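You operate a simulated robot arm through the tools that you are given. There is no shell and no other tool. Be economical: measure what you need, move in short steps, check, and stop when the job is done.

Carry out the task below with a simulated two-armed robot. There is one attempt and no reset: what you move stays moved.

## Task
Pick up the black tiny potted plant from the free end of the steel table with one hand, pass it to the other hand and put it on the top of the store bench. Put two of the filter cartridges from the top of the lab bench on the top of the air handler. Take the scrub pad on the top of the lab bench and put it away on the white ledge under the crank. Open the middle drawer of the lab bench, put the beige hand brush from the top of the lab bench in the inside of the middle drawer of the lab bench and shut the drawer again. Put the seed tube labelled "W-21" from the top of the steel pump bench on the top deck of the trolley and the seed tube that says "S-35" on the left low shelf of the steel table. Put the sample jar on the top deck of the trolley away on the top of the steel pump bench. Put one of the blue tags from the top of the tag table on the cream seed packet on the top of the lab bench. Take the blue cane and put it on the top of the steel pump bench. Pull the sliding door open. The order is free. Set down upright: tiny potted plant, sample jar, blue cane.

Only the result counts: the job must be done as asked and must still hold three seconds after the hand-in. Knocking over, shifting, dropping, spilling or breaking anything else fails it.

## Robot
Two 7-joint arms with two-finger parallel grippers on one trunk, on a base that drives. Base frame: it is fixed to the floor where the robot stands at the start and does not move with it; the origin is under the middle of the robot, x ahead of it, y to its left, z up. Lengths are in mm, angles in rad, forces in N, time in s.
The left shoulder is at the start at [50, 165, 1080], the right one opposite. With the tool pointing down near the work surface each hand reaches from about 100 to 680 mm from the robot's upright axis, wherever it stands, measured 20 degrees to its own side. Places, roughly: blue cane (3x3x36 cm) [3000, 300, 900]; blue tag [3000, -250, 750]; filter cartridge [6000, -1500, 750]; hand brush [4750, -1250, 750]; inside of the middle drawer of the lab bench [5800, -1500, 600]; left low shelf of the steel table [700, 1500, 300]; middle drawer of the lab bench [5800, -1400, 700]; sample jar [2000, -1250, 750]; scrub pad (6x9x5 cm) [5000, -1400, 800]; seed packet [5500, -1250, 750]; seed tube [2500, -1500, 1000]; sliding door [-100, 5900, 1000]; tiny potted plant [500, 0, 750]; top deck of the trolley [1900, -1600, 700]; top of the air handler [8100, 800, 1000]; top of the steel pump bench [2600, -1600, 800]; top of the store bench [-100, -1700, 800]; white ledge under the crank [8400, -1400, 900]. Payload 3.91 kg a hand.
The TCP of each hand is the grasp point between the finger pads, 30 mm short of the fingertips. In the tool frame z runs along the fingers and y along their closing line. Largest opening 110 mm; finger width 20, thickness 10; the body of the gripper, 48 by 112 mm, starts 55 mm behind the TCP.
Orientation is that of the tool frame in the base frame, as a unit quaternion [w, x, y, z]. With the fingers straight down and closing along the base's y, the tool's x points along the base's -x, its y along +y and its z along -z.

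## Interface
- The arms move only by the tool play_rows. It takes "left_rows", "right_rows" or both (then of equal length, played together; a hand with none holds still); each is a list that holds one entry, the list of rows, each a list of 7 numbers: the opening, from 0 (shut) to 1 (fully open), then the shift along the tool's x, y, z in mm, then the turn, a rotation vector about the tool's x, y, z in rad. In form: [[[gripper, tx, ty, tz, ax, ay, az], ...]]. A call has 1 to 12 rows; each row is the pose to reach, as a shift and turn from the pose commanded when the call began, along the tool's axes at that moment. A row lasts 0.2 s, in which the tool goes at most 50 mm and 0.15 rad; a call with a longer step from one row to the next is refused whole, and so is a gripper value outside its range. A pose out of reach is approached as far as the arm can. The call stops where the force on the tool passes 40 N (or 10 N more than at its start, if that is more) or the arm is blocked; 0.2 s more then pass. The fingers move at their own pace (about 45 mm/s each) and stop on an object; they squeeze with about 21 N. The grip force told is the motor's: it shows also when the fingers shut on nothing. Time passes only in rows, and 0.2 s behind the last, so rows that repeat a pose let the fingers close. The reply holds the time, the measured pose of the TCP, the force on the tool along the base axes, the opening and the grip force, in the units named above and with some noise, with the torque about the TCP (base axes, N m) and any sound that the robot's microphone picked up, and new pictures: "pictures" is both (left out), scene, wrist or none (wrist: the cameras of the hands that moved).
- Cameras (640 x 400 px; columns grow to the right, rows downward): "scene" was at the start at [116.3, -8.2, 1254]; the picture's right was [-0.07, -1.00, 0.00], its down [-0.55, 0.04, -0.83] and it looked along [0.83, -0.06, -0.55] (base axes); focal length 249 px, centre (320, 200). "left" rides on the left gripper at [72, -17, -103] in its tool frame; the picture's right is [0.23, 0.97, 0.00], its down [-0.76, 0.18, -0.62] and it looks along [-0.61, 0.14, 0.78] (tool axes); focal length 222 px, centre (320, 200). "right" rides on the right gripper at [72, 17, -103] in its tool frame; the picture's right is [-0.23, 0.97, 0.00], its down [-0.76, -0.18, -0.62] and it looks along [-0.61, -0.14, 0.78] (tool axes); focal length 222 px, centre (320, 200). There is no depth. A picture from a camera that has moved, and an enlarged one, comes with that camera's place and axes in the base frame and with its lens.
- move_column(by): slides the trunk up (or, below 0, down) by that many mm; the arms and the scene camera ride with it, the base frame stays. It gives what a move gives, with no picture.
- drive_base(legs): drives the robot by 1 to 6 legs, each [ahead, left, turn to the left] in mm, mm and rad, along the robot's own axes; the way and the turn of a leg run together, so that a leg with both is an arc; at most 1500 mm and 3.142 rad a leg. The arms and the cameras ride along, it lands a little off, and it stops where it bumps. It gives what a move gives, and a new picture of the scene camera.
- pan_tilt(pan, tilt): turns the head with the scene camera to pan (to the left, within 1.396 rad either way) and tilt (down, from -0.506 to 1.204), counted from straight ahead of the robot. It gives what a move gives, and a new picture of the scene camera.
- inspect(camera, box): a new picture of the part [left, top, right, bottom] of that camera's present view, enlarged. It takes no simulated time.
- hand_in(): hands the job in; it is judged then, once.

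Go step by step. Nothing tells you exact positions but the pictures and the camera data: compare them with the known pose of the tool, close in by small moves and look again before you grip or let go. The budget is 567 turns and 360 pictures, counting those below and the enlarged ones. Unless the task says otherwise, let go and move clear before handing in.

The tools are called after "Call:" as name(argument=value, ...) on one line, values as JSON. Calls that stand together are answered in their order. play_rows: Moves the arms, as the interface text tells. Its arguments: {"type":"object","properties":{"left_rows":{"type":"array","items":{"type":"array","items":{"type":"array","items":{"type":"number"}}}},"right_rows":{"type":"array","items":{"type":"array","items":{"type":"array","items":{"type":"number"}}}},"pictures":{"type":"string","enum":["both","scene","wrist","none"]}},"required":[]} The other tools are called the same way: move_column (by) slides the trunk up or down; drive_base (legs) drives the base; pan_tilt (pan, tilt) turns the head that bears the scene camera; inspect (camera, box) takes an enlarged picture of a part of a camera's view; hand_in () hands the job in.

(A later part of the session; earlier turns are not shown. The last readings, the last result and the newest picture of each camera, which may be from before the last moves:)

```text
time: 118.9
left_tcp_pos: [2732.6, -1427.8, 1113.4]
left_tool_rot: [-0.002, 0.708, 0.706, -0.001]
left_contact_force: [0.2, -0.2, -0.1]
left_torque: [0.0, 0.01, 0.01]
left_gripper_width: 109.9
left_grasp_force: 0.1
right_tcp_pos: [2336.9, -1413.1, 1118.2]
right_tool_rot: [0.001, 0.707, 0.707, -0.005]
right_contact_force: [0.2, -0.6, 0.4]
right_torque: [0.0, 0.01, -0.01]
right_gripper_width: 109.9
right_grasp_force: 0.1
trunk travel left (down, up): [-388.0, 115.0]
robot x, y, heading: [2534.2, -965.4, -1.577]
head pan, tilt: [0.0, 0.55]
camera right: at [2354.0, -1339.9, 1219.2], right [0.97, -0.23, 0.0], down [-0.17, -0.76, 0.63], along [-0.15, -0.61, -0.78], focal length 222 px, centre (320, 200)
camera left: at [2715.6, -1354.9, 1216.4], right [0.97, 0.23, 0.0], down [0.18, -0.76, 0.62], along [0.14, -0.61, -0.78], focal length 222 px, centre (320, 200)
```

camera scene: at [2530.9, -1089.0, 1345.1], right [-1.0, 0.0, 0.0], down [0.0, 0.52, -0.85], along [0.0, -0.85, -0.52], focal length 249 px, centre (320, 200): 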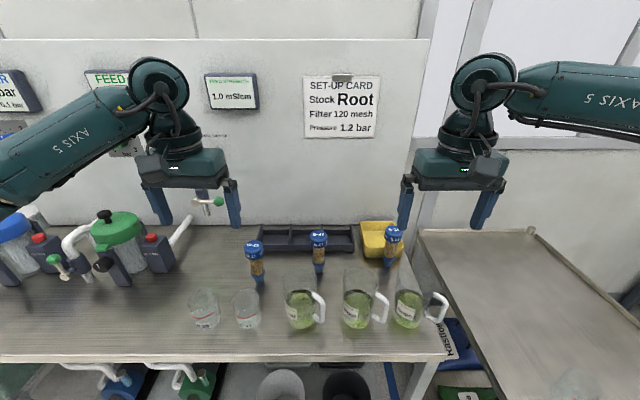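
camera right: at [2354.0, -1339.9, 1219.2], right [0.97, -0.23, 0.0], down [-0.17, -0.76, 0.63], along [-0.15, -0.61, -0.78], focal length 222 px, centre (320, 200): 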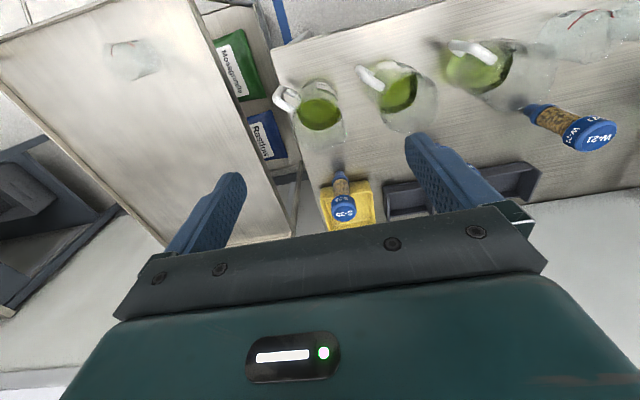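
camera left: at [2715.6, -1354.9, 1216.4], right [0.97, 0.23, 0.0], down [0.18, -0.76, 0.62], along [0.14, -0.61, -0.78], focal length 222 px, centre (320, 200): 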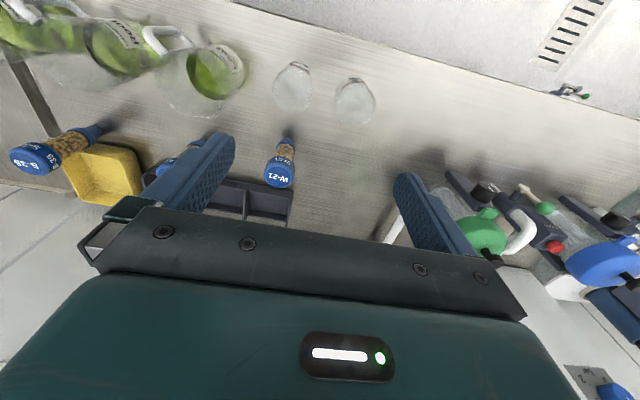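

Both tubes are triangulated: W-21 (2695,-1546), S-35 (2329,-1619), tops near z 925. I come slightly closer, lower the trunk and centre the hands above them.

Call:
drive_base(legs=[[35, 0, 0]])

Call:
move_column(by=-80)

Call:
play_rows(left_rows=[[[0.8, -21, -10, 0, 0, 0, 0], [0.8, -42, -19, 0, 0, 0, 0], [0.8, -63, -29, 0, 0, 0, 0], [0.8, -83, -38, 0, 0, 0, 0], [0.8, -83, -38, 0, 0, 0, 0]]], right_rows=[[[0.8, -43, -2, 0, 0, 0, 0], [0.8, -86, -4, 0, 0, 0, 0], [0.8, -128, -6, 0, 0, 0, 0], [0.8, -171, -8, 0, 0, 0, 0], [0.8, -171, -8, 0, 0, 0, 0]]], pictures="both")

```text
time: 119.7
left_tcp_pos: [2733.0, -1463.0, 1111.9]
left_tool_rot: [-0.002, 0.708, 0.706, 0.001]
left_contact_force: [-0.2, -0.7, -0.4]
left_torque: [0.01, 0.02, 0.02]
left_gripper_width: 109.8
left_grasp_force: 0.0
right_tcp_pos: [2337.1, -1448.8, 1117.2]
right_tool_rot: [0.001, 0.707, 0.708, -0.004]
right_contact_force: [-0.4, -0.9, -0.6]
right_torque: [0.03, 0.03, -0.01]
right_gripper_width: 110.2
right_grasp_force: 0.1
trunk travel left (down, up): [-388.0, 115.0]
robot x, y, heading: [2532.1, -1000.3, -1.571]
head pan, tilt: [0.0, 0.55]
camera scene: at [2531.0, -1124.0, 1345.0], right [-1.0, 0.0, 0.0], down [0.0, 0.52, -0.85], along [0.0, -0.85, -0.52], focal length 249 px, centre (320, 200)
```

scene: 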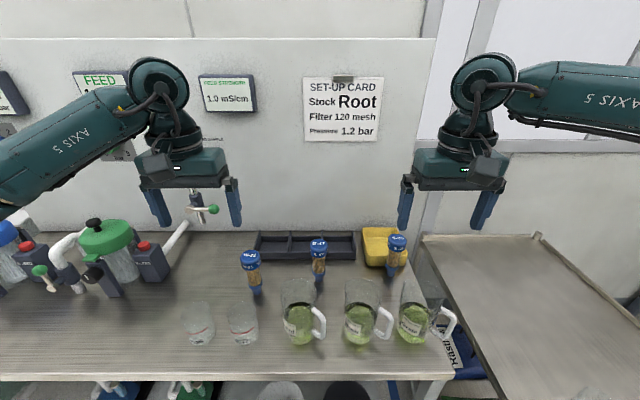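

```text
time: 120.9
left_tcp_pos: [2732.5, -1462.0, 1033.1]
left_tool_rot: [-0.002, 0.707, 0.707, -0.001]
left_contact_force: [0.3, 0.0, -0.4]
left_torque: [0.0, -0.01, -0.03]
left_gripper_width: 110.1
left_grasp_force: 0.1
right_tcp_pos: [2337.0, -1448.6, 1036.7]
right_tool_rot: [0.002, 0.707, 0.707, -0.005]
right_contact_force: [-0.8, -1.1, -0.6]
right_torque: [0.0, 0.0, -0.03]
right_gripper_width: 110.1
right_grasp_force: 0.1
trunk travel left (down, up): [-308.0, 195.0]
robot x, y, heading: [2533.6, -1003.6, -1.568]
head pan, tilt: [0.0, 0.55]
```

```text
time: 122.1
left_tcp_pos: [2695.5, -1543.6, 1033.0]
left_tool_rot: [-0.001, 0.708, 0.706, 0.0]
left_contact_force: [-0.1, 0.4, -0.1]
left_torque: [0.0, 0.01, 0.01]
left_gripper_width: 88.1
left_grasp_force: 0.1
right_tcp_pos: [2330.5, -1618.0, 1039.0]
right_tool_rot: [0.001, 0.707, 0.707, -0.004]
right_contact_force: [-0.4, -0.7, 0.3]
right_torque: [0.0, 0.03, -0.05]
right_gripper_width: 88.1
right_grasp_force: 0.1
trunk travel left (down, up): [-308.0, 195.0]
robot x, y, heading: [2529.7, -1004.9, -1.573]
head pan, tilt: [0.0, 0.55]
camera scene: at [2530.8, -1122.5, 1265.2], right [-1.0, 0.0, 0.0], down [0.0, 0.52, -0.85], along [0.0, -0.85, -0.52], focal length 249 px, centre (320, 200)
camera right: at [2347.5, -1544.8, 1141.2], right [0.97, -0.22, 0.0], down [-0.17, -0.76, 0.63], along [-0.14, -0.61, -0.78], focal length 222 px, centre (320, 200)
camera left: at [2677.9, -1471.1, 1136.2], right [0.97, 0.23, 0.0], down [0.18, -0.76, 0.62], along [0.14, -0.61, -0.78], focal length 222 px, centre (320, 200)
```

scene: 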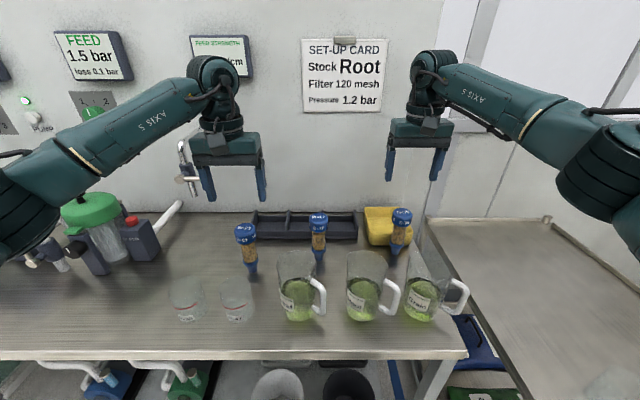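
right: 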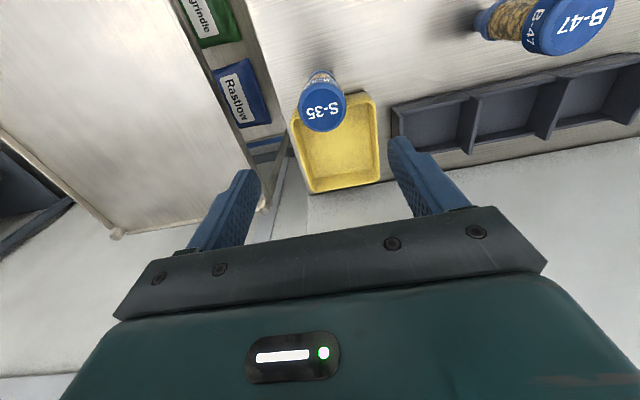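
left: 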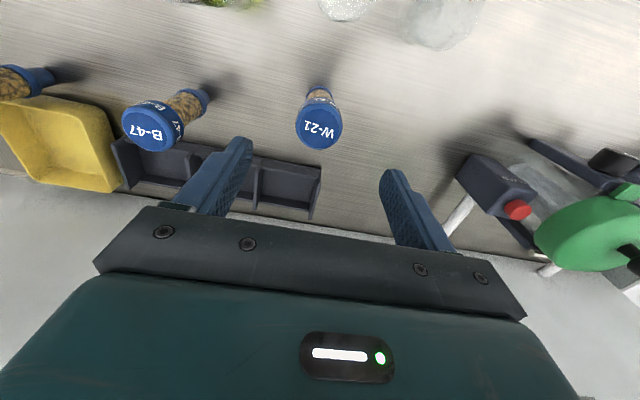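

Call:
play_rows(left_rows=[[[0.8, 0, -2, 20, 0, 0, 0], [0.8, 0, -2, 55, 0, 0, 0], [0.8, 0, -2, 90, 0, 0, 0], [0.8, 0, -2, 110, 0, 0, 0], [0.8, 0, -2, 110, 0, 0, 0]]], right_rows=[[[0.8, 14, 3, 20, 0, 0, 0], [0.8, 14, 3, 55, 0, 0, 0], [0.8, 14, 3, 90, 0, 0, 0], [0.8, 14, 3, 115, 0, 0, 0], [0.8, 14, 3, 115, 0, 0, 0]]], pictures="wrist")

```text
time: 123.3
left_tcp_pos: [2693.1, -1545.5, 923.2]
left_tool_rot: [-0.002, 0.707, 0.707, -0.001]
left_contact_force: [0.5, 0.6, -0.1]
left_torque: [-0.01, 0.0, 0.0]
left_gripper_width: 88.4
left_grasp_force: 0.0
right_tcp_pos: [2333.1, -1605.9, 924.6]
right_tool_rot: [0.0, 0.707, 0.707, -0.006]
right_contact_force: [0.8, 0.2, 0.3]
right_torque: [0.01, 0.0, -0.01]
right_gripper_width: 88.0
right_grasp_force: 0.0
trunk travel left (down, up): [-308.0, 195.0]
robot x, y, heading: [2532.9, -1000.5, -1.575]
head pan, tilt: [0.0, 0.55]
camera right: at [2349.7, -1532.9, 1026.1], right [0.97, -0.23, 0.0], down [-0.17, -0.76, 0.63], along [-0.15, -0.61, -0.78], focal length 222 px, centre (320, 200)
camera left: at [2675.2, -1472.4, 1026.7], right [0.97, 0.23, 0.0], down [0.18, -0.76, 0.62], along [0.14, -0.61, -0.78], focal length 222 px, centre (320, 200)
```

right: 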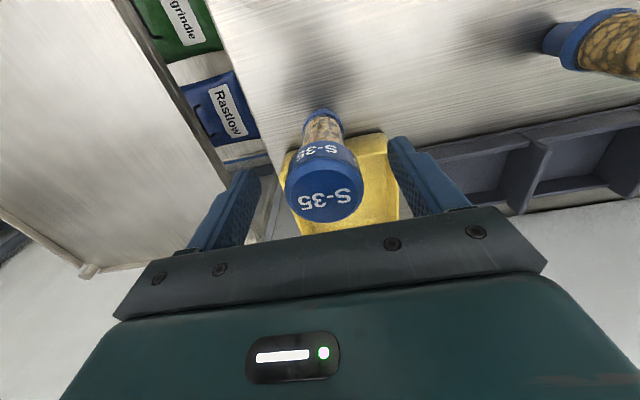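
left: 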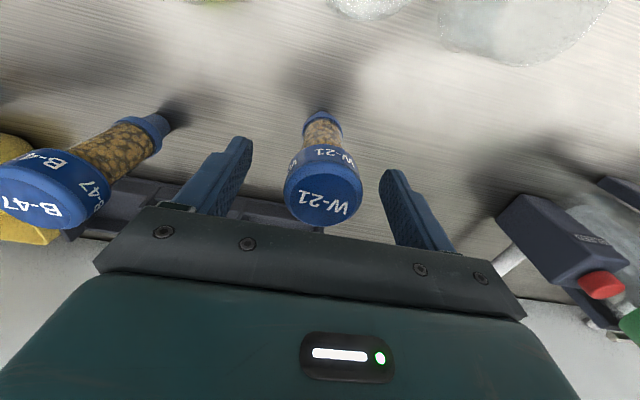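

Call:
play_rows(left_rows=[[[0.8, 0, 0, 11, 0, 0, 0], [0.8, 0, 0, 22, 0, 0, 0], [0, 0, 0, 22, 0, 0, 0], [0, 0, 0, 22, 0, 0, 0], [0, 0, 0, 22, 0, 0, 0], [0, 0, 0, 22, 0, 0, 0], [0, 0, 0, 22, 0, 0, 0]]], right_rows=[[[0.8, 0, 0, 11, 0, 0, 0], [0.8, 0, 0, 22, 0, 0, 0], [0, 0, 0, 22, 0, 0, 0], [0, 0, 0, 22, 0, 0, 0], [0, 0, 0, 22, 0, 0, 0], [0, 0, 0, 22, 0, 0, 0], [0, 0, 0, 22, 0, 0, 0]]], pictures="wrist")

```text
time: 124.9
left_tcp_pos: [2692.4, -1546.5, 901.7]
left_tool_rot: [-0.001, 0.708, 0.707, 0.0]
left_contact_force: [0.8, 1.3, -0.5]
left_torque: [0.01, -0.02, -0.02]
left_gripper_width: 43.9
left_grasp_force: 20.9
right_tcp_pos: [2330.7, -1607.3, 901.2]
right_tool_rot: [0.002, 0.707, 0.707, -0.005]
right_contact_force: [-0.5, 0.0, -0.1]
right_torque: [0.0, -0.01, 0.04]
right_gripper_width: 43.9
right_grasp_force: 21.0
trunk travel left (down, up): [-308.0, 195.0]
robot x, y, heading: [2532.0, -1002.0, -1.569]
head pan, tilt: [0.0, 0.55]
camera right: at [2349.1, -1532.6, 1004.0], right [0.97, -0.23, 0.0], down [-0.17, -0.76, 0.63], along [-0.14, -0.61, -0.78], focal length 222 px, centre (320, 200)
camera left: at [2674.4, -1472.3, 1005.4], right [0.97, 0.23, 0.0], down [0.18, -0.76, 0.62], along [0.14, -0.61, -0.78], focal length 222 px, centre (320, 200)
```

right: 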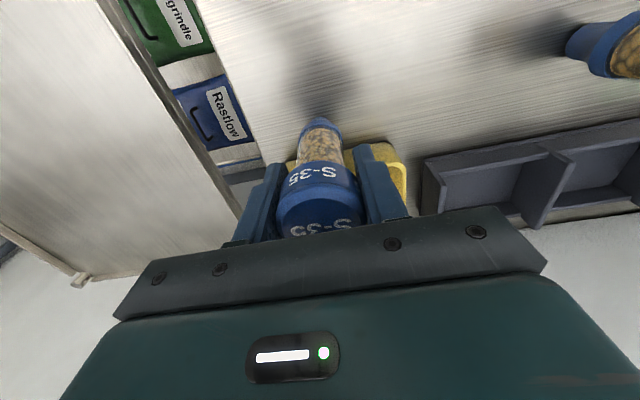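
left: 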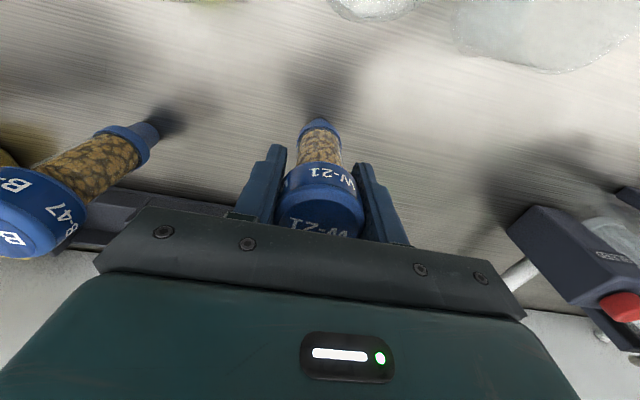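

Both tubes are held. I raise the trunk and back out.

Call:
move_column(by=190)

Call:
drive_base(legs=[[-350, 0, 0]])

```text
time: 127.0
left_tcp_pos: [2690.4, -1545.7, 1092.1]
left_tool_rot: [-0.001, 0.707, 0.707, 0.0]
left_contact_force: [-0.7, 0.2, -0.6]
left_torque: [0.0, 0.0, -0.01]
left_gripper_width: 43.7
left_grasp_force: 20.7
right_tcp_pos: [2332.1, -1606.6, 1091.4]
right_tool_rot: [0.001, 0.707, 0.707, -0.004]
right_contact_force: [0.7, -0.7, -0.7]
right_torque: [0.01, -0.04, 0.01]
right_gripper_width: 44.3
right_grasp_force: 20.9
trunk travel left (down, up): [-498.0, 5.0]
robot x, y, heading: [2533.5, -1002.5, -1.569]
head pan, tilt: [0.0, 0.55]
```

```text
time: 129.2
left_tcp_pos: [2693.5, -1195.5, 1092.5]
left_tool_rot: [-0.002, 0.706, 0.708, 0.0]
left_contact_force: [0.1, 0.5, -1.3]
left_torque: [-0.02, -0.01, -0.01]
left_gripper_width: 44.0
left_grasp_force: 20.6
right_tcp_pos: [2335.4, -1256.9, 1092.1]
right_tool_rot: [0.001, 0.705, 0.709, -0.005]
right_contact_force: [0.0, 0.1, -0.1]
right_torque: [0.02, 0.05, -0.01]
right_gripper_width: 44.0
right_grasp_force: 21.1
trunk travel left (down, up): [-498.0, 5.0]
robot x, y, heading: [2531.1, -653.6, -1.569]
head pan, tilt: [0.0, 0.55]
camera scene: at [2531.4, -772.7, 1455.2], right [-1.0, 0.0, 0.0], down [0.0, 0.52, -0.85], along [0.0, -0.85, -0.52], focal length 249 px, centre (320, 200)
```

scene: 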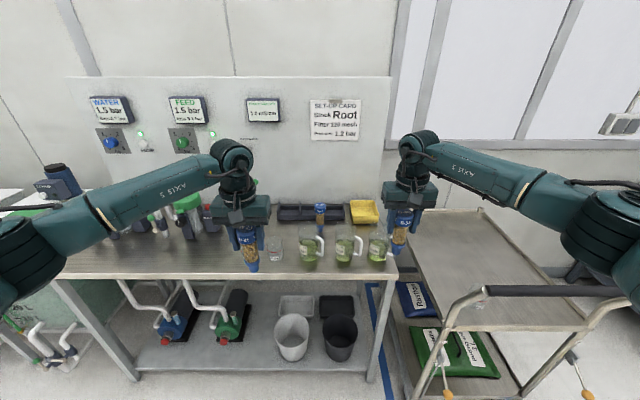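

Now to the trolley front: bar at y≈-1172, z≈953; deck z≈700; jar at (1993,-1307). I lift the hands a bit more and go there.

Call:
play_rows(left_rows=[[[0, 0, 0, -30, 0, 0, 0], [0, 0, 0, -60, 0, 0, 0]]], right_rows=[[[0, 0, 0, -30, 0, 0, 0], [0, 0, 0, -60, 0, 0, 0]]], pictures="none")

Call:
drive_base(legs=[[-120, 0, 0], [0, -856, 0], [300, 0, 0]])

```text
time: 129.8
left_tcp_pos: [2694.7, -1197.6, 1152.0]
left_tool_rot: [-0.002, 0.706, 0.708, 0.0]
left_contact_force: [-0.8, 1.9, -0.9]
left_torque: [-0.01, -0.02, 0.01]
left_gripper_width: 43.9
left_grasp_force: 21.3
right_tcp_pos: [2337.0, -1255.6, 1150.9]
right_tool_rot: [0.001, 0.705, 0.709, -0.006]
right_contact_force: [-0.3, -0.4, -0.4]
right_torque: [0.02, -0.01, -0.03]
right_gripper_width: 43.8
right_grasp_force: 21.1
trunk travel left (down, up): [-498.0, 5.0]
robot x, y, heading: [2533.2, -655.7, -1.567]
head pan, tilt: [0.0, 0.55]
```

```text
time: 140.4
left_tcp_pos: [1809.9, -1375.9, 1151.4]
left_tool_rot: [-0.001, 0.708, 0.706, 0.0]
left_contact_force: [0.4, 0.3, -0.5]
left_torque: [-0.04, -0.01, 0.03]
left_gripper_width: 43.7
left_grasp_force: 20.9
right_tcp_pos: [1450.6, -1432.6, 1151.3]
right_tool_rot: [0.001, 0.709, 0.705, -0.004]
right_contact_force: [0.2, -0.3, -1.1]
right_torque: [0.06, 0.0, 0.0]
right_gripper_width: 44.3
right_grasp_force: 20.6
trunk travel left (down, up): [-498.0, 5.0]
robot x, y, heading: [1653.8, -827.4, -1.577]
head pan, tilt: [0.0, 0.55]
camera scene: at [1649.8, -950.4, 1455.1], right [-1.0, 0.01, 0.0], down [0.0, 0.52, -0.85], along [0.0, -0.85, -0.52], focal length 249 px, centre (320, 200)
```

scene: 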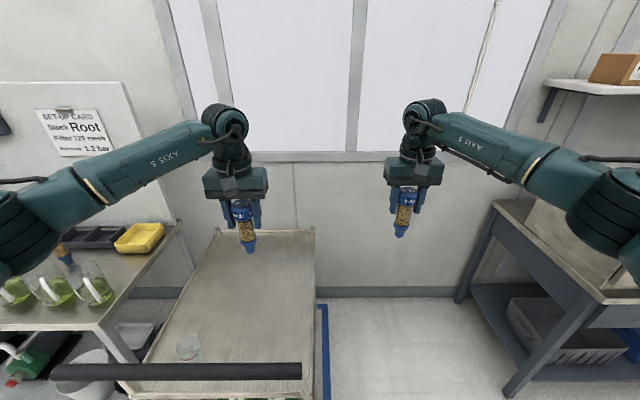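

Call:
play_rows(left_rows=[[[0, 0, 0, 45, 0, 0, 0], [0, 0, 0, 90, 0, 0, 0], [0, 0, 0, 135, 0, 0, 0], [0, 0, 0, 180, 0, 0, 0], [0, 0, 0, 220, 0, 0, 0]]], pictures="scene")

```text
time: 141.6
left_tcp_pos: [1807.6, -1373.5, 932.0]
left_tool_rot: [-0.001, 0.709, 0.705, -0.001]
left_contact_force: [0.1, -0.4, -1.0]
left_torque: [-0.03, 0.02, 0.01]
left_gripper_width: 43.6
left_grasp_force: 21.1
right_tcp_pos: [1451.3, -1432.0, 1150.6]
right_tool_rot: [0.0, 0.709, 0.705, -0.004]
right_contact_force: [-0.1, -0.1, -0.1]
right_torque: [-0.03, -0.04, 0.0]
right_gripper_width: 44.3
right_grasp_force: 21.2
trunk travel left (down, up): [-498.0, 5.0]
robot x, y, heading: [1651.8, -828.8, -1.57]
head pan, tilt: [0.0, 0.55]
camera scene: at [1649.9, -950.1, 1455.2], right [-1.0, 0.01, 0.0], down [0.0, 0.52, -0.85], along [0.0, -0.85, -0.52], focal length 249 px, centre (320, 200)
```

scene: 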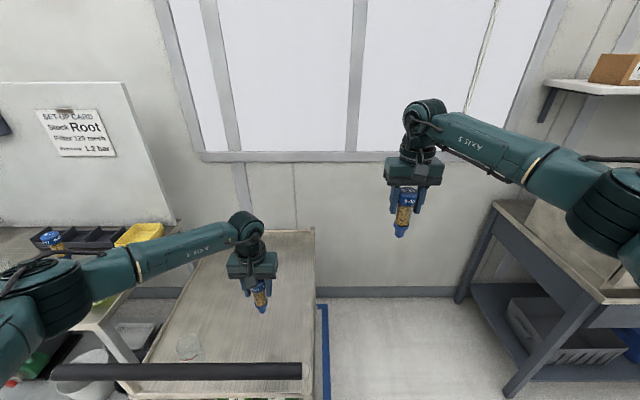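

Call:
play_rows(left_rows=[[[0, 0, 0, 30, 0, 0, 0], [0, 0, 0, 60, 0, 0, 0]]], pictures="none")

Call:
pan_tilt(pan=0.7, tilt=0.75)

```text
time: 142.2
left_tcp_pos: [1808.8, -1375.8, 872.2]
left_tool_rot: [-0.002, 0.709, 0.705, -0.001]
left_contact_force: [-0.5, -0.1, -0.2]
left_torque: [-0.01, 0.01, 0.0]
left_gripper_width: 43.8
left_grasp_force: 21.2
right_tcp_pos: [1451.5, -1431.3, 1150.3]
right_tool_rot: [0.001, 0.708, 0.706, -0.005]
right_contact_force: [-0.4, 0.1, -0.5]
right_torque: [0.03, 0.01, 0.0]
right_gripper_width: 44.1
right_grasp_force: 20.3
trunk travel left (down, up): [-498.0, 5.0]
robot x, y, heading: [1648.9, -828.8, -1.577]
head pan, tilt: [0.0, 0.55]
```

```text
time: 143.3
left_tcp_pos: [1808.8, -1375.4, 872.8]
left_tool_rot: [-0.001, 0.708, 0.706, 0.0]
left_contact_force: [-1.5, -0.2, -1.7]
left_torque: [-0.02, 0.0, -0.01]
left_gripper_width: 43.9
left_grasp_force: 21.1
right_tcp_pos: [1451.9, -1431.2, 1150.2]
right_tool_rot: [0.002, 0.709, 0.705, -0.005]
right_contact_force: [-0.3, -0.1, 0.0]
right_torque: [0.0, -0.01, 0.01]
right_gripper_width: 44.1
right_grasp_force: 21.1
trunk travel left (down, up): [-498.0, 5.0]
robot x, y, heading: [1652.6, -828.0, -1.575]
head pan, tilt: [0.7, 0.75]
camera scene: at [1703.2, -923.7, 1437.8], right [-0.77, -0.64, 0.0], down [-0.44, 0.52, -0.73], along [0.47, -0.56, -0.68], focal length 249 px, centre (320, 200)
```

scene: 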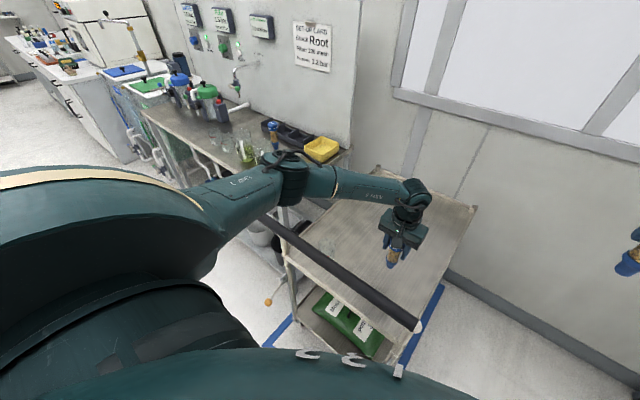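

Call:
play_rows(left_rows=[[[0, 0, 0, 25, 0, 0, 0], [0, 0, 0, 50, 0, 0, 0], [0, 0, 0, 50, 0, 0, 0]]], pictures="wrist")

Call:
inspect(camera="scene", box=[200, 130, 480, 330])

```text
time: 144.1
left_tcp_pos: [1808.7, -1375.7, 824.0]
left_tool_rot: [-0.002, 0.709, 0.705, 0.0]
left_contact_force: [0.7, 0.7, -0.6]
left_torque: [0.0, -0.01, 0.01]
left_gripper_width: 43.8
left_grasp_force: 21.6
right_tcp_pos: [1450.7, -1432.8, 1151.9]
right_tool_rot: [0.002, 0.708, 0.706, -0.005]
right_contact_force: [0.2, 0.5, -0.2]
right_torque: [-0.01, 0.03, 0.0]
right_gripper_width: 43.9
right_grasp_force: 21.0
trunk travel left (down, up): [-498.0, 5.0]
robot x, y, heading: [1647.9, -827.7, -1.574]
head pan, tilt: [0.7, 0.75]
camera left: at [1791.6, -1301.6, 927.5], right [0.97, 0.22, 0.0], down [0.18, -0.76, 0.62], along [0.14, -0.61, -0.78], focal length 222 px, centre (320, 200)
```

left: 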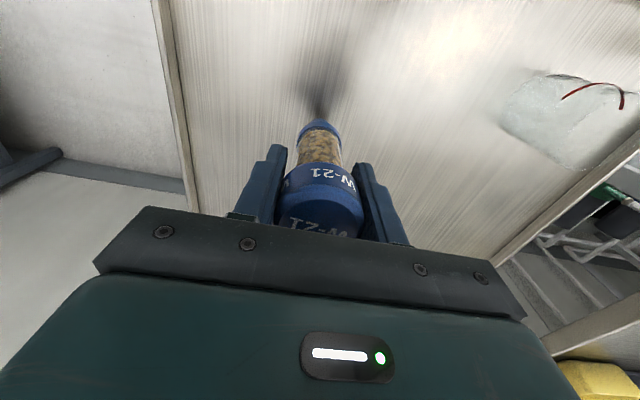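

```text
2.00 times, centred on (340, 230) of scene
camera zoom: at [1703.4, -923.6, 1437.8], right [-0.77, -0.64, 0.0], down [-0.44, 0.52, -0.73], along [0.47, -0.56, -0.68], focal length 498 px, centre (280, 140)
```

zoom: 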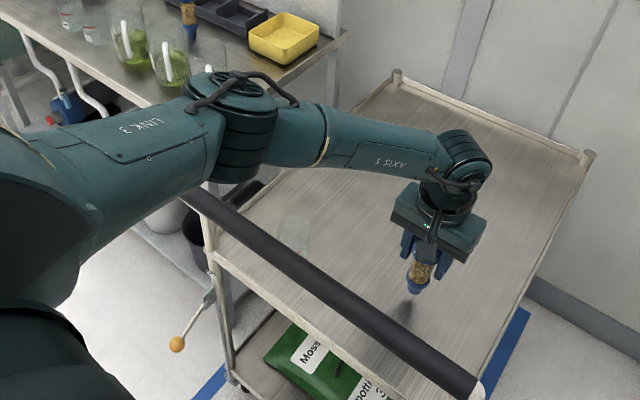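

Call:
play_rows(left_rows=[[[0, 0, 0, 6, 0, 0, 0], [0, 0, 0, 12, 0, 0, 0], [0, 0, 0, 17, 0, 0, 0], [0, 0, 0, 17, 0, 0, 0]]], pictures="none")

Call:
play_rows(left_rows=[[[0, 0, 0, 2, 0, 0, 0], [0, 0, 0, 4, 0, 0, 0], [0, 0, 0, 4, 0, 0, 0]]], pictures="none")

```text
time: 145.1
left_tcp_pos: [1809.0, -1375.9, 805.9]
left_tool_rot: [-0.001, 0.709, 0.705, 0.0]
left_contact_force: [0.3, 0.1, -1.0]
left_torque: [-0.01, -0.01, -0.01]
left_gripper_width: 43.7
left_grasp_force: 21.4
right_tcp_pos: [1452.4, -1431.3, 1150.5]
right_tool_rot: [0.002, 0.708, 0.706, -0.005]
right_contact_force: [-0.5, 0.6, -0.6]
right_torque: [0.04, -0.01, 0.01]
right_gripper_width: 44.1
right_grasp_force: 21.1
trunk travel left (down, up): [-498.0, 5.0]
robot x, y, heading: [1655.3, -836.0, -1.577]
head pan, tilt: [0.7, 0.75]
```

```text
time: 145.9
left_tcp_pos: [1808.4, -1375.1, 801.6]
left_tool_rot: [-0.002, 0.709, 0.705, 0.0]
left_contact_force: [-0.4, 0.1, 0.2]
left_torque: [0.02, -0.01, 0.03]
left_gripper_width: 43.9
left_grasp_force: 21.4
right_tcp_pos: [1451.4, -1431.6, 1151.0]
right_tool_rot: [0.001, 0.708, 0.706, -0.006]
right_contact_force: [0.0, 0.6, -0.5]
right_torque: [-0.01, -0.01, -0.02]
right_gripper_width: 43.8
right_grasp_force: 21.0
trunk travel left (down, up): [-498.0, 5.0]
robot x, y, heading: [1651.9, -828.0, -1.577]
head pan, tilt: [0.7, 0.75]
```

Call:
play_rows(left_rows=[[[0, 0, 0, 2, 0, 0, 0], [0, 0, 0, 4, 0, 0, 0], [0, 0, 0, 6, 0, 0, 0], [0, 0, 0, 6, 0, 0, 0]]], pictures="wrist")

```text
time: 146.9
left_tcp_pos: [1807.9, -1374.4, 797.3]
left_tool_rot: [0.0, 0.709, 0.705, -0.001]
left_contact_force: [1.3, -2.2, 14.9]
left_torque: [-0.18, -0.05, 0.1]
left_gripper_width: 43.5
left_grasp_force: 20.7
right_tcp_pos: [1450.9, -1430.7, 1151.7]
right_tool_rot: [0.001, 0.708, 0.706, -0.006]
right_contact_force: [0.1, -0.6, -0.5]
right_torque: [-0.01, 0.03, 0.0]
right_gripper_width: 44.0
right_grasp_force: 21.0
trunk travel left (down, up): [-498.0, 5.0]
robot x, y, heading: [1651.9, -828.5, -1.577]
head pan, tilt: [0.7, 0.75]
camera left: at [1791.9, -1301.7, 900.5], right [0.97, 0.22, 0.0], down [0.18, -0.76, 0.62], along [0.14, -0.61, -0.78], focal length 222 px, centre (320, 200)
```

left: 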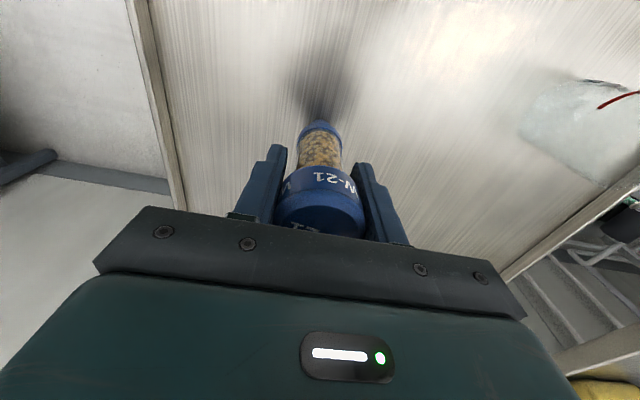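

Contact with the deck (tube bottom). I relieve 1 mm, open and rise straight up.

Call:
play_rows(left_rows=[[[0, 0, 0, -2, 0, 0, 0], [0.7, 0, 0, -2, 0, 0, 0], [0.8, 0, 0, -2, 0, 0, 0], [0.8, 0, 0, -2, 0, 0, 0], [0.8, 0, 0, -30, 0, 0, 0], [0.8, 0, 0, -70, 0, 0, 0], [0.8, 0, 0, -120, 0, 0, 0], [0.8, 0, 0, -170, 0, 0, 0], [0.8, 0, 0, -215, 0, 0, 0]]], pictures="wrist")

```text
time: 148.9
left_tcp_pos: [1810.4, -1376.5, 1012.1]
left_tool_rot: [-0.001, 0.709, 0.705, 0.0]
left_contact_force: [-0.3, 0.0, 0.0]
left_torque: [0.01, 0.0, 0.0]
left_gripper_width: 88.1
left_grasp_force: 0.0
right_tcp_pos: [1449.9, -1430.6, 1151.6]
right_tool_rot: [0.001, 0.709, 0.706, -0.005]
right_contact_force: [-0.5, 0.4, -0.7]
right_torque: [0.01, 0.01, 0.0]
right_gripper_width: 44.4
right_grasp_force: 20.9
trunk travel left (down, up): [-498.0, 5.0]
robot x, y, heading: [1651.0, -829.2, -1.57]
head pan, tilt: [0.7, 0.75]
camera left: at [1793.9, -1303.0, 1115.6], right [0.97, 0.22, 0.0], down [0.18, -0.76, 0.62], along [0.14, -0.61, -0.78], focal length 222 px, centre (320, 200)
```

left: 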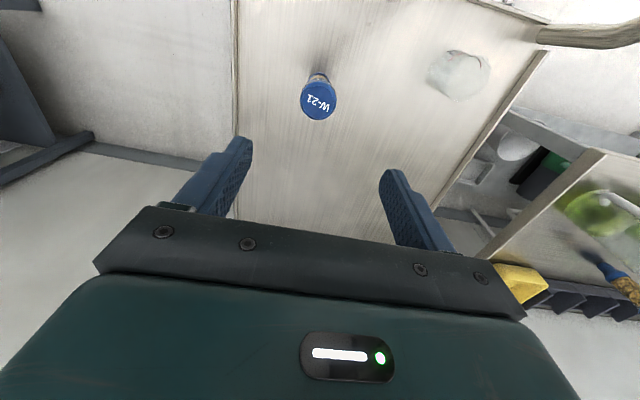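

W-21 stands on the trolley. The jar is easier to reach later from the trolley's side with a free right hand, so I first take S-35 to the steel table. Driving over there.

Call:
drive_base(legs=[[-200, 0, 0], [0, -1500, 0], [0, -350, 0], [0, 0, 1.57], [0, 1100, 0], [0, 900, 0]])

Call:
pan_tilt(pan=0.0, tilt=0.7)

```text
time: 187.8
left_tcp_pos: [300.5, 1541.7, 1010.7]
left_tool_rot: [-0.001, -0.015, 1.0, -0.002]
left_contact_force: [-0.6, -0.2, -0.7]
left_torque: [-0.03, -0.03, -0.06]
left_gripper_width: 88.1
left_grasp_force: 0.0
right_tcp_pos: [367.3, 1184.3, 1150.9]
right_tool_rot: [0.004, -0.015, 1.0, -0.003]
right_contact_force: [-0.1, -0.1, -1.0]
right_torque: [0.0, 0.01, 0.0]
right_gripper_width: 44.2
right_grasp_force: 20.7
trunk travel left (down, up): [-498.0, 5.0]
robot x, y, heading: [-243.3, 1366.3, 0.033]
head pan, tilt: [0.7, 0.75]
camera scene: at [-151.5, 1419.3, 1437.8], right [0.67, -0.75, 0.0], down [-0.51, -0.45, -0.73], along [0.55, 0.49, -0.68], focal length 249 px, centre (320, 200)
```

scene: 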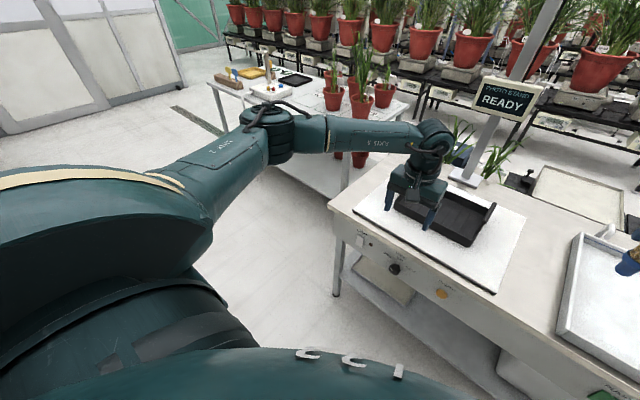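

```text
time: 188.8
left_tcp_pos: [300.3, 1542.8, 1011.4]
left_tool_rot: [-0.001, -0.015, 1.0, -0.001]
left_contact_force: [-0.2, -0.1, 0.0]
left_torque: [0.02, 0.03, -0.01]
left_gripper_width: 88.1
left_grasp_force: 0.0
right_tcp_pos: [367.7, 1184.4, 1150.3]
right_tool_rot: [0.005, -0.016, 1.0, -0.001]
right_contact_force: [0.2, -0.2, -1.1]
right_torque: [-0.01, 0.02, -0.01]
right_gripper_width: 44.0
right_grasp_force: 21.1
trunk travel left (down, up): [-498.0, 5.0]
robot x, y, heading: [-241.1, 1368.0, 0.029]
head pan, tilt: [0.0, 0.7]
camera scene: at [-128.3, 1366.6, 1442.0], right [0.03, -1.0, 0.0], down [-0.64, -0.02, -0.76], along [0.76, 0.02, -0.64], focal length 249 px, centre (320, 200)
```

scene: 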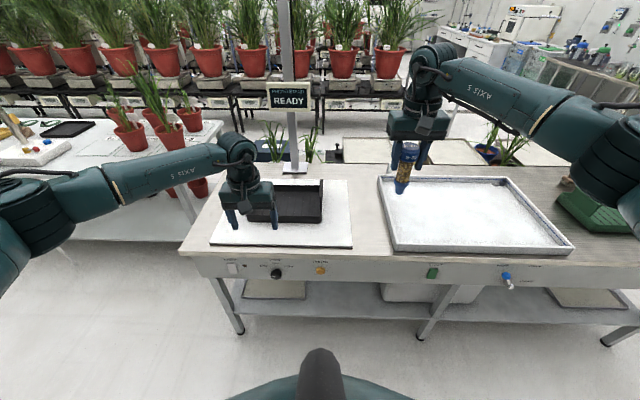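

I see the left low shelf under the table (front edge x≈388, z≈300, headroom to ~628). The tube must be held from the side to fit there, so I hand it to the left hand, gripping its body horizontally. First I back off and turn the left hand level.

Call:
drive_base(legs=[[-200, 0, 0]])

Call:
play_rows(left_rows=[[[1, 12, 6, 0, 0.1015, 0.042, -0.1015], [1, 24, 12, 0, 0.203, 0.084, -0.203], [1, 36, 17, 0, 0.3045, 0.126, -0.3045], [1, 48, 23, 0, 0.406, 0.168, -0.406], [1, 60, 29, 0, 0.5075, 0.21, -0.5075], [1, 72, 35, 0, 0.609, 0.252, -0.609], [1, 84, 41, 0, 0.7105, 0.294, -0.7105], [1, 96, 47, 0, 0.812, 0.336, -0.812], [1, 108, 52, 0, 0.9135, 0.378, -0.9135], [1, 120, 58, 0, 1.015, 0.42, -1.015], [1, 132, 64, 0, 1.1165, 0.462, -1.1165], [1, 144, 70, 0, 1.218, 0.504, -1.218]]], pictures="none")

Call:
play_rows(left_rows=[[[0.6, 0, 0, 0, 0.09, 0.037, -0.09], [0.6, 0, 0, 0, 0.18, 0.075, -0.18], [0.6, 0, 0, 0, 0.271, 0.112, -0.271], [0.6, 0, 0, 0, 0.361, 0.149, -0.361], [0.6, 0, 0, 0, 0.452, 0.187, -0.452], [0.6, 0, 0, 0, 0.542, 0.224, -0.542], [0.6, 0, 0, 0, 0.542, 0.224, -0.542]]], right_rows=[[[0, 21, 34, 12, 0, 0, 0], [0, 41, 67, 23, 0, 0, 0], [0, 62, 101, 35, 0, 0, 0], [0, 83, 135, 47, 0, 0, 0], [0, 103, 168, 58, 0, 0, 0], [0, 124, 202, 70, 0, 0, 0], [0, 124, 202, 70, 0, 0, 0]]], pictures="both")

```text
time: 190.4
left_tcp_pos: [99.7, 1536.9, 1011.4]
left_tool_rot: [0.001, -0.017, 1.0, -0.001]
left_contact_force: [-0.6, -0.1, -0.9]
left_torque: [0.0, -0.02, 0.01]
left_gripper_width: 88.4
left_grasp_force: 0.0
right_tcp_pos: [166.7, 1179.5, 1151.6]
right_tool_rot: [0.004, -0.016, 1.0, -0.002]
right_contact_force: [-0.4, 1.0, -0.5]
right_torque: [0.03, 0.0, -0.02]
right_gripper_width: 44.0
right_grasp_force: 21.1
trunk travel left (down, up): [-498.0, 5.0]
robot x, y, heading: [-442.0, 1357.7, 0.035]
head pan, tilt: [0.0, 0.7]
camera scene: at [-329.9, 1360.6, 1442.1], right [0.03, -1.0, 0.0], down [-0.64, -0.02, -0.77], along [0.76, 0.02, -0.64], focal length 249 px, centre (320, 200)
```

scene: 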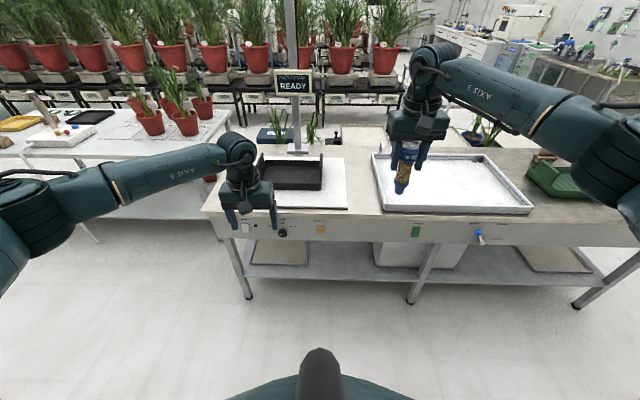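

```text
time: 193.0
left_tcp_pos: [-47.1, 1604.0, 1012.2]
left_tool_rot: [-0.212, -0.541, 0.614, -0.535]
left_contact_force: [0.3, -0.3, 0.5]
left_torque: [0.01, -0.01, -0.03]
left_gripper_width: 109.8
left_grasp_force: 0.0
right_tcp_pos: [166.4, 1180.3, 1151.1]
right_tool_rot: [0.005, -0.017, 1.0, -0.002]
right_contact_force: [0.0, -0.2, -0.6]
right_torque: [0.01, -0.01, -0.02]
right_gripper_width: 44.2
right_grasp_force: 20.4
trunk travel left (down, up): [-498.0, 5.0]
robot x, y, heading: [-444.5, 1354.3, 0.038]
head pan, tilt: [0.0, 0.7]
```

```text
time: 194.6
left_tcp_pos: [-46.6, 1602.1, 1011.2]
left_tool_rot: [0.26, 0.658, -0.257, 0.658]
left_contact_force: [-0.2, 0.0, -0.4]
left_torque: [0.03, -0.02, 0.03]
left_gripper_width: 66.1
left_grasp_force: 0.0
right_tcp_pos: [37.9, 1378.3, 1077.4]
right_tool_rot: [0.004, -0.016, 1.0, -0.002]
right_contact_force: [-0.8, -0.3, -1.2]
right_torque: [-0.02, 0.02, -0.01]
right_gripper_width: 44.0
right_grasp_force: 20.9
trunk travel left (down, up): [-498.0, 5.0]
robot x, y, heading: [-443.1, 1359.9, 0.034]
head pan, tilt: [0.0, 0.7]
camera scene: at [-329.0, 1360.3, 1442.0], right [0.03, -1.0, 0.0], down [-0.64, -0.02, -0.76], along [0.76, 0.02, -0.64], focal length 249 px, centre (320, 200)
camera right: at [-36.9, 1392.7, 1180.8], right [0.2, 0.98, 0.0], down [0.76, -0.15, 0.63], along [0.62, -0.13, -0.78], focal length 222 px, centre (320, 200)
camera left: at [-110.1, 1686.9, 1084.0], right [-0.66, -0.71, 0.23], down [-0.58, 0.29, -0.76], along [0.47, -0.64, -0.61], focal length 222 px, centre (320, 200)
```

scene: 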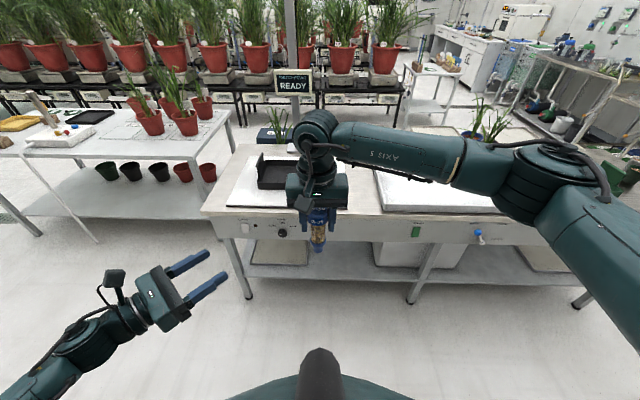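
right: 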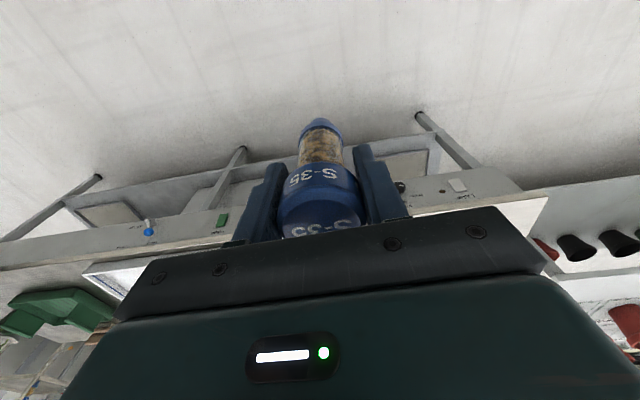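
left: 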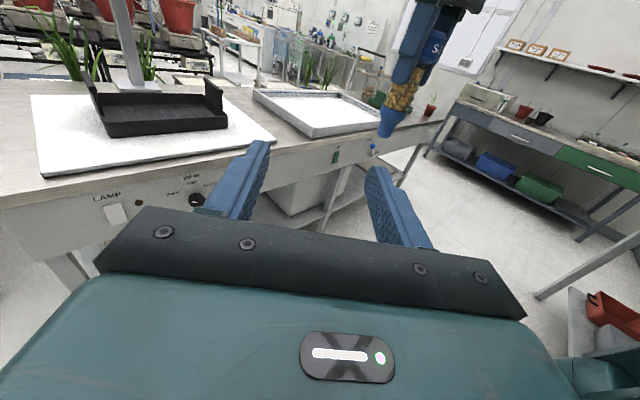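

Call:
play_rows(left_rows=[[[0.6, 14, 35, 20, 0, 0, 0], [0.6, 14, 70, 50, 0, 0, 0], [0.6, 14, 106, 80, 0, 0, 0], [0.6, 14, 106, 110, 0, 0, 0], [0.6, 14, 106, 130, 0, 0, 0]]], pictures="both")

```text
time: 195.8
left_tcp_pos: [-22.4, 1435.4, 1025.5]
left_tool_rot: [0.262, 0.658, -0.259, 0.657]
left_contact_force: [-0.8, -0.2, 0.6]
left_torque: [0.0, 0.02, -0.02]
left_gripper_width: 66.1
left_grasp_force: 0.0
right_tcp_pos: [38.1, 1378.5, 1079.0]
right_tool_rot: [0.003, -0.017, 1.0, -0.003]
right_contact_force: [0.3, -0.1, -0.6]
right_torque: [0.0, -0.01, -0.02]
right_gripper_width: 44.2
right_grasp_force: 21.0
trunk travel left (down, up): [-498.0, 5.0]
robot x, y, heading: [-444.4, 1357.3, 0.036]
head pan, tilt: [0.0, 0.7]
camera scene: at [-329.1, 1360.4, 1442.0], right [0.03, -1.0, 0.0], down [-0.64, -0.02, -0.76], along [0.76, 0.02, -0.64], focal length 249 px, centre (320, 200)
camera left: at [-87.7, 1520.0, 1097.8], right [-0.67, -0.71, 0.23], down [-0.58, 0.3, -0.76], along [0.47, -0.64, -0.61], focal length 222 px, centre (320, 200)
```

scene: 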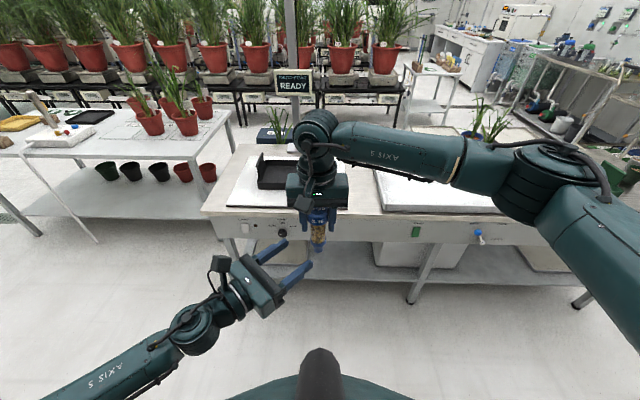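
left: 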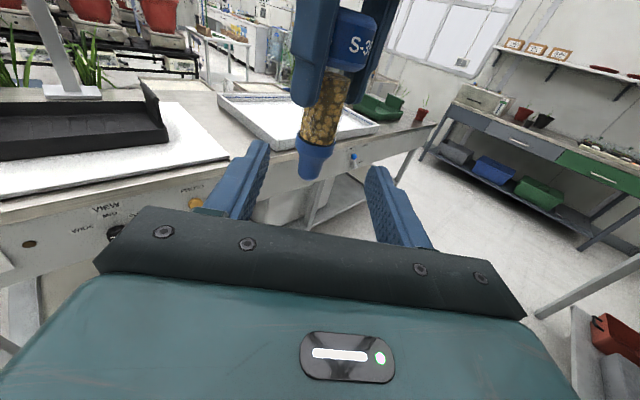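

Call:
play_rows(left_rows=[[[0.6, 0, 0, 25, 0, 0, 0], [0.6, 0, 0, 50, 0, 0, 0], [0.6, 0, 0, 80, 0, 0, 0], [0.6, 0, 0, 80, 0, 0, 0], [0, 0, 0, 80, 0, 0, 0], [0, 0, 0, 80, 0, 0, 0], [0, 0, 0, 80, 0, 0, 0], [0, 0, 0, 80, 0, 0, 0]]], pictures="wrist")

```text
time: 197.6
left_tcp_pos: [35.1, 1383.2, 1025.3]
left_tool_rot: [0.26, 0.658, -0.259, 0.657]
left_contact_force: [6.8, 2.7, -0.3]
left_torque: [0.07, 0.21, 0.05]
left_gripper_width: 34.5
left_grasp_force: 20.9
right_tcp_pos: [37.5, 1377.8, 1078.7]
right_tool_rot: [0.004, -0.017, 1.0, -0.002]
right_contact_force: [-4.7, -3.1, -0.4]
right_torque: [-0.19, 0.05, -0.06]
right_gripper_width: 44.1
right_grasp_force: 21.1
trunk travel left (down, up): [-498.0, 5.0]
robot x, y, heading: [-440.6, 1358.8, 0.033]
head pan, tilt: [0.0, 0.7]
camera left: at [-29.2, 1466.5, 1097.8], right [-0.66, -0.71, 0.23], down [-0.58, 0.29, -0.76], along [0.47, -0.64, -0.61], focal length 222 px, centre (320, 200)
```

left: 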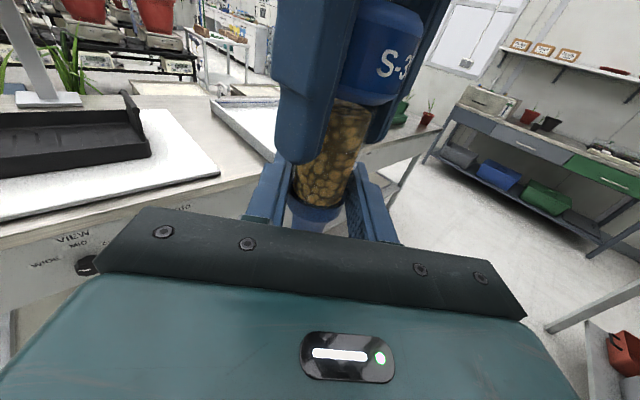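

Left grips the tube body (34.5 mm). Now the right hand opens, rises and moves back right.

Call:
play_rows(right_rows=[[[0.6, 0, 0, 0, 0, 0, 0], [0.8, 0, 0, 0, 0, 0, 0], [0.8, 0, 0, 0, 0, 0, 0], [0.8, 0, 0, -30, 0, 0, 0], [0.8, 0, 0, -70, 0, 0, 0], [0.8, 0, 0, -110, 0, 0, 0], [0.8, 0, -45, -110, 0, 0, 0], [0.8, 0, -90, -110, 0, 0, 0], [0.8, 0, -135, -110, 0, 0, 0], [0.8, 0, -180, -110, 0, 0, 0], [0.8, 0, -220, -110, 0, 0, 0]]], pictures="none")

Call:
move_column(by=-490)

Call:
pan_tilt(pan=0.0, tilt=0.6)

```text
time: 200.0
left_tcp_pos: [34.9, 1381.1, 1024.9]
left_tool_rot: [0.261, 0.658, -0.26, 0.657]
left_contact_force: [0.0, 0.0, 0.2]
left_torque: [-0.01, -0.01, 0.04]
left_gripper_width: 34.5
left_grasp_force: 20.6
right_tcp_pos: [43.3, 1155.8, 1192.1]
right_tool_rot: [0.003, -0.016, 1.0, -0.002]
right_contact_force: [-0.3, -0.3, 0.1]
right_torque: [0.02, -0.01, -0.03]
right_gripper_width: 87.8
right_grasp_force: 0.0
trunk travel left (down, up): [-498.0, 5.0]
robot x, y, heading: [-442.1, 1361.5, 0.033]
head pan, tilt: [0.0, 0.7]
```

```text
refused: -490 is not a number from -400 to 400
```

```text
time: 200.7
left_tcp_pos: [34.6, 1381.8, 1025.2]
left_tool_rot: [0.26, 0.657, -0.261, 0.657]
left_contact_force: [0.8, -1.0, 0.1]
left_torque: [-0.01, 0.01, 0.01]
left_gripper_width: 34.3
left_grasp_force: 20.7
right_tcp_pos: [43.1, 1158.0, 1192.5]
right_tool_rot: [0.002, -0.017, 1.0, -0.003]
right_contact_force: [-0.1, 0.7, 0.1]
right_torque: [-0.03, 0.0, 0.02]
right_gripper_width: 88.0
right_grasp_force: 0.0
trunk travel left (down, up): [-498.0, 5.0]
robot x, y, heading: [-441.3, 1358.5, 0.029]
head pan, tilt: [0.0, 0.6]
camera scene: at [-325.8, 1360.8, 1450.6], right [0.03, -1.0, 0.0], down [-0.57, -0.02, -0.82], along [0.82, 0.03, -0.57], focal length 249 px, centre (320, 200)
```

scene: 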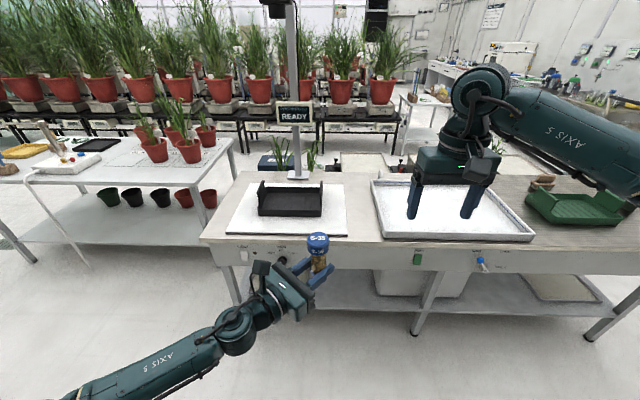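

Call:
move_column(by=-398)

Call:
move_column(by=-98)

Call:
pan_tilt(pan=0.0, tilt=0.5)

```text
time: 204.5
left_tcp_pos: [33.4, 1381.5, 627.6]
left_tool_rot: [0.261, 0.658, -0.26, 0.657]
left_contact_force: [-0.3, 0.1, 0.1]
left_torque: [0.01, -0.02, 0.0]
left_gripper_width: 34.5
left_grasp_force: 20.8
right_tcp_pos: [43.9, 1157.7, 793.1]
right_tool_rot: [0.005, -0.016, 1.0, -0.002]
right_contact_force: [-0.2, 0.6, 0.2]
right_torque: [0.02, -0.01, -0.03]
right_gripper_width: 88.2
right_grasp_force: 0.1
trunk travel left (down, up): [-100.0, 403.0]
robot x, y, heading: [-437.8, 1361.0, 0.032]
head pan, tilt: [0.0, 0.6]
```

```text
time: 205.8
left_tcp_pos: [34.8, 1382.4, 529.8]
left_tool_rot: [0.261, 0.658, -0.26, 0.657]
left_contact_force: [0.3, -0.7, 0.3]
left_torque: [-0.02, 0.01, -0.02]
left_gripper_width: 34.4
left_grasp_force: 20.9
right_tcp_pos: [43.6, 1157.0, 694.6]
right_tool_rot: [0.005, -0.016, 1.0, -0.002]
right_contact_force: [-0.5, -0.7, -0.4]
right_torque: [0.01, 0.05, 0.0]
right_gripper_width: 88.1
right_grasp_force: 0.1
trunk travel left (down, up): [-2.0, 501.0]
robot x, y, heading: [-442.6, 1355.5, 0.03]
head pan, tilt: [0.0, 0.6]
```

```text
time: 206.5
left_tcp_pos: [35.7, 1382.7, 529.4]
left_tool_rot: [0.261, 0.658, -0.26, 0.657]
left_contact_force: [-0.3, -0.1, 0.2]
left_torque: [-0.02, -0.03, -0.01]
left_gripper_width: 34.2
left_grasp_force: 20.5
right_tcp_pos: [43.2, 1156.2, 694.2]
right_tool_rot: [0.005, -0.017, 1.0, -0.002]
right_contact_force: [-1.0, -0.2, 0.0]
right_torque: [0.03, 0.0, 0.03]
right_gripper_width: 88.0
right_grasp_force: 0.0
trunk travel left (down, up): [-2.0, 501.0]
robot x, y, heading: [-441.6, 1359.1, 0.031]
head pan, tilt: [0.0, 0.499]
camera scene: at [-323.2, 1360.8, 963.7], right [0.03, -1.0, 0.0], down [-0.48, -0.01, -0.88], along [0.88, 0.03, -0.48], focal length 249 px, centre (320, 200)
```

scene: 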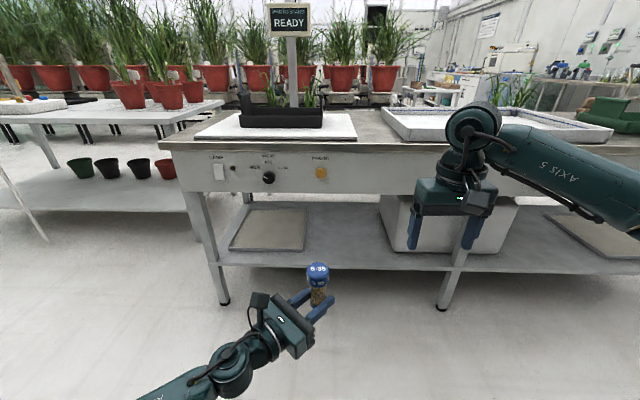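

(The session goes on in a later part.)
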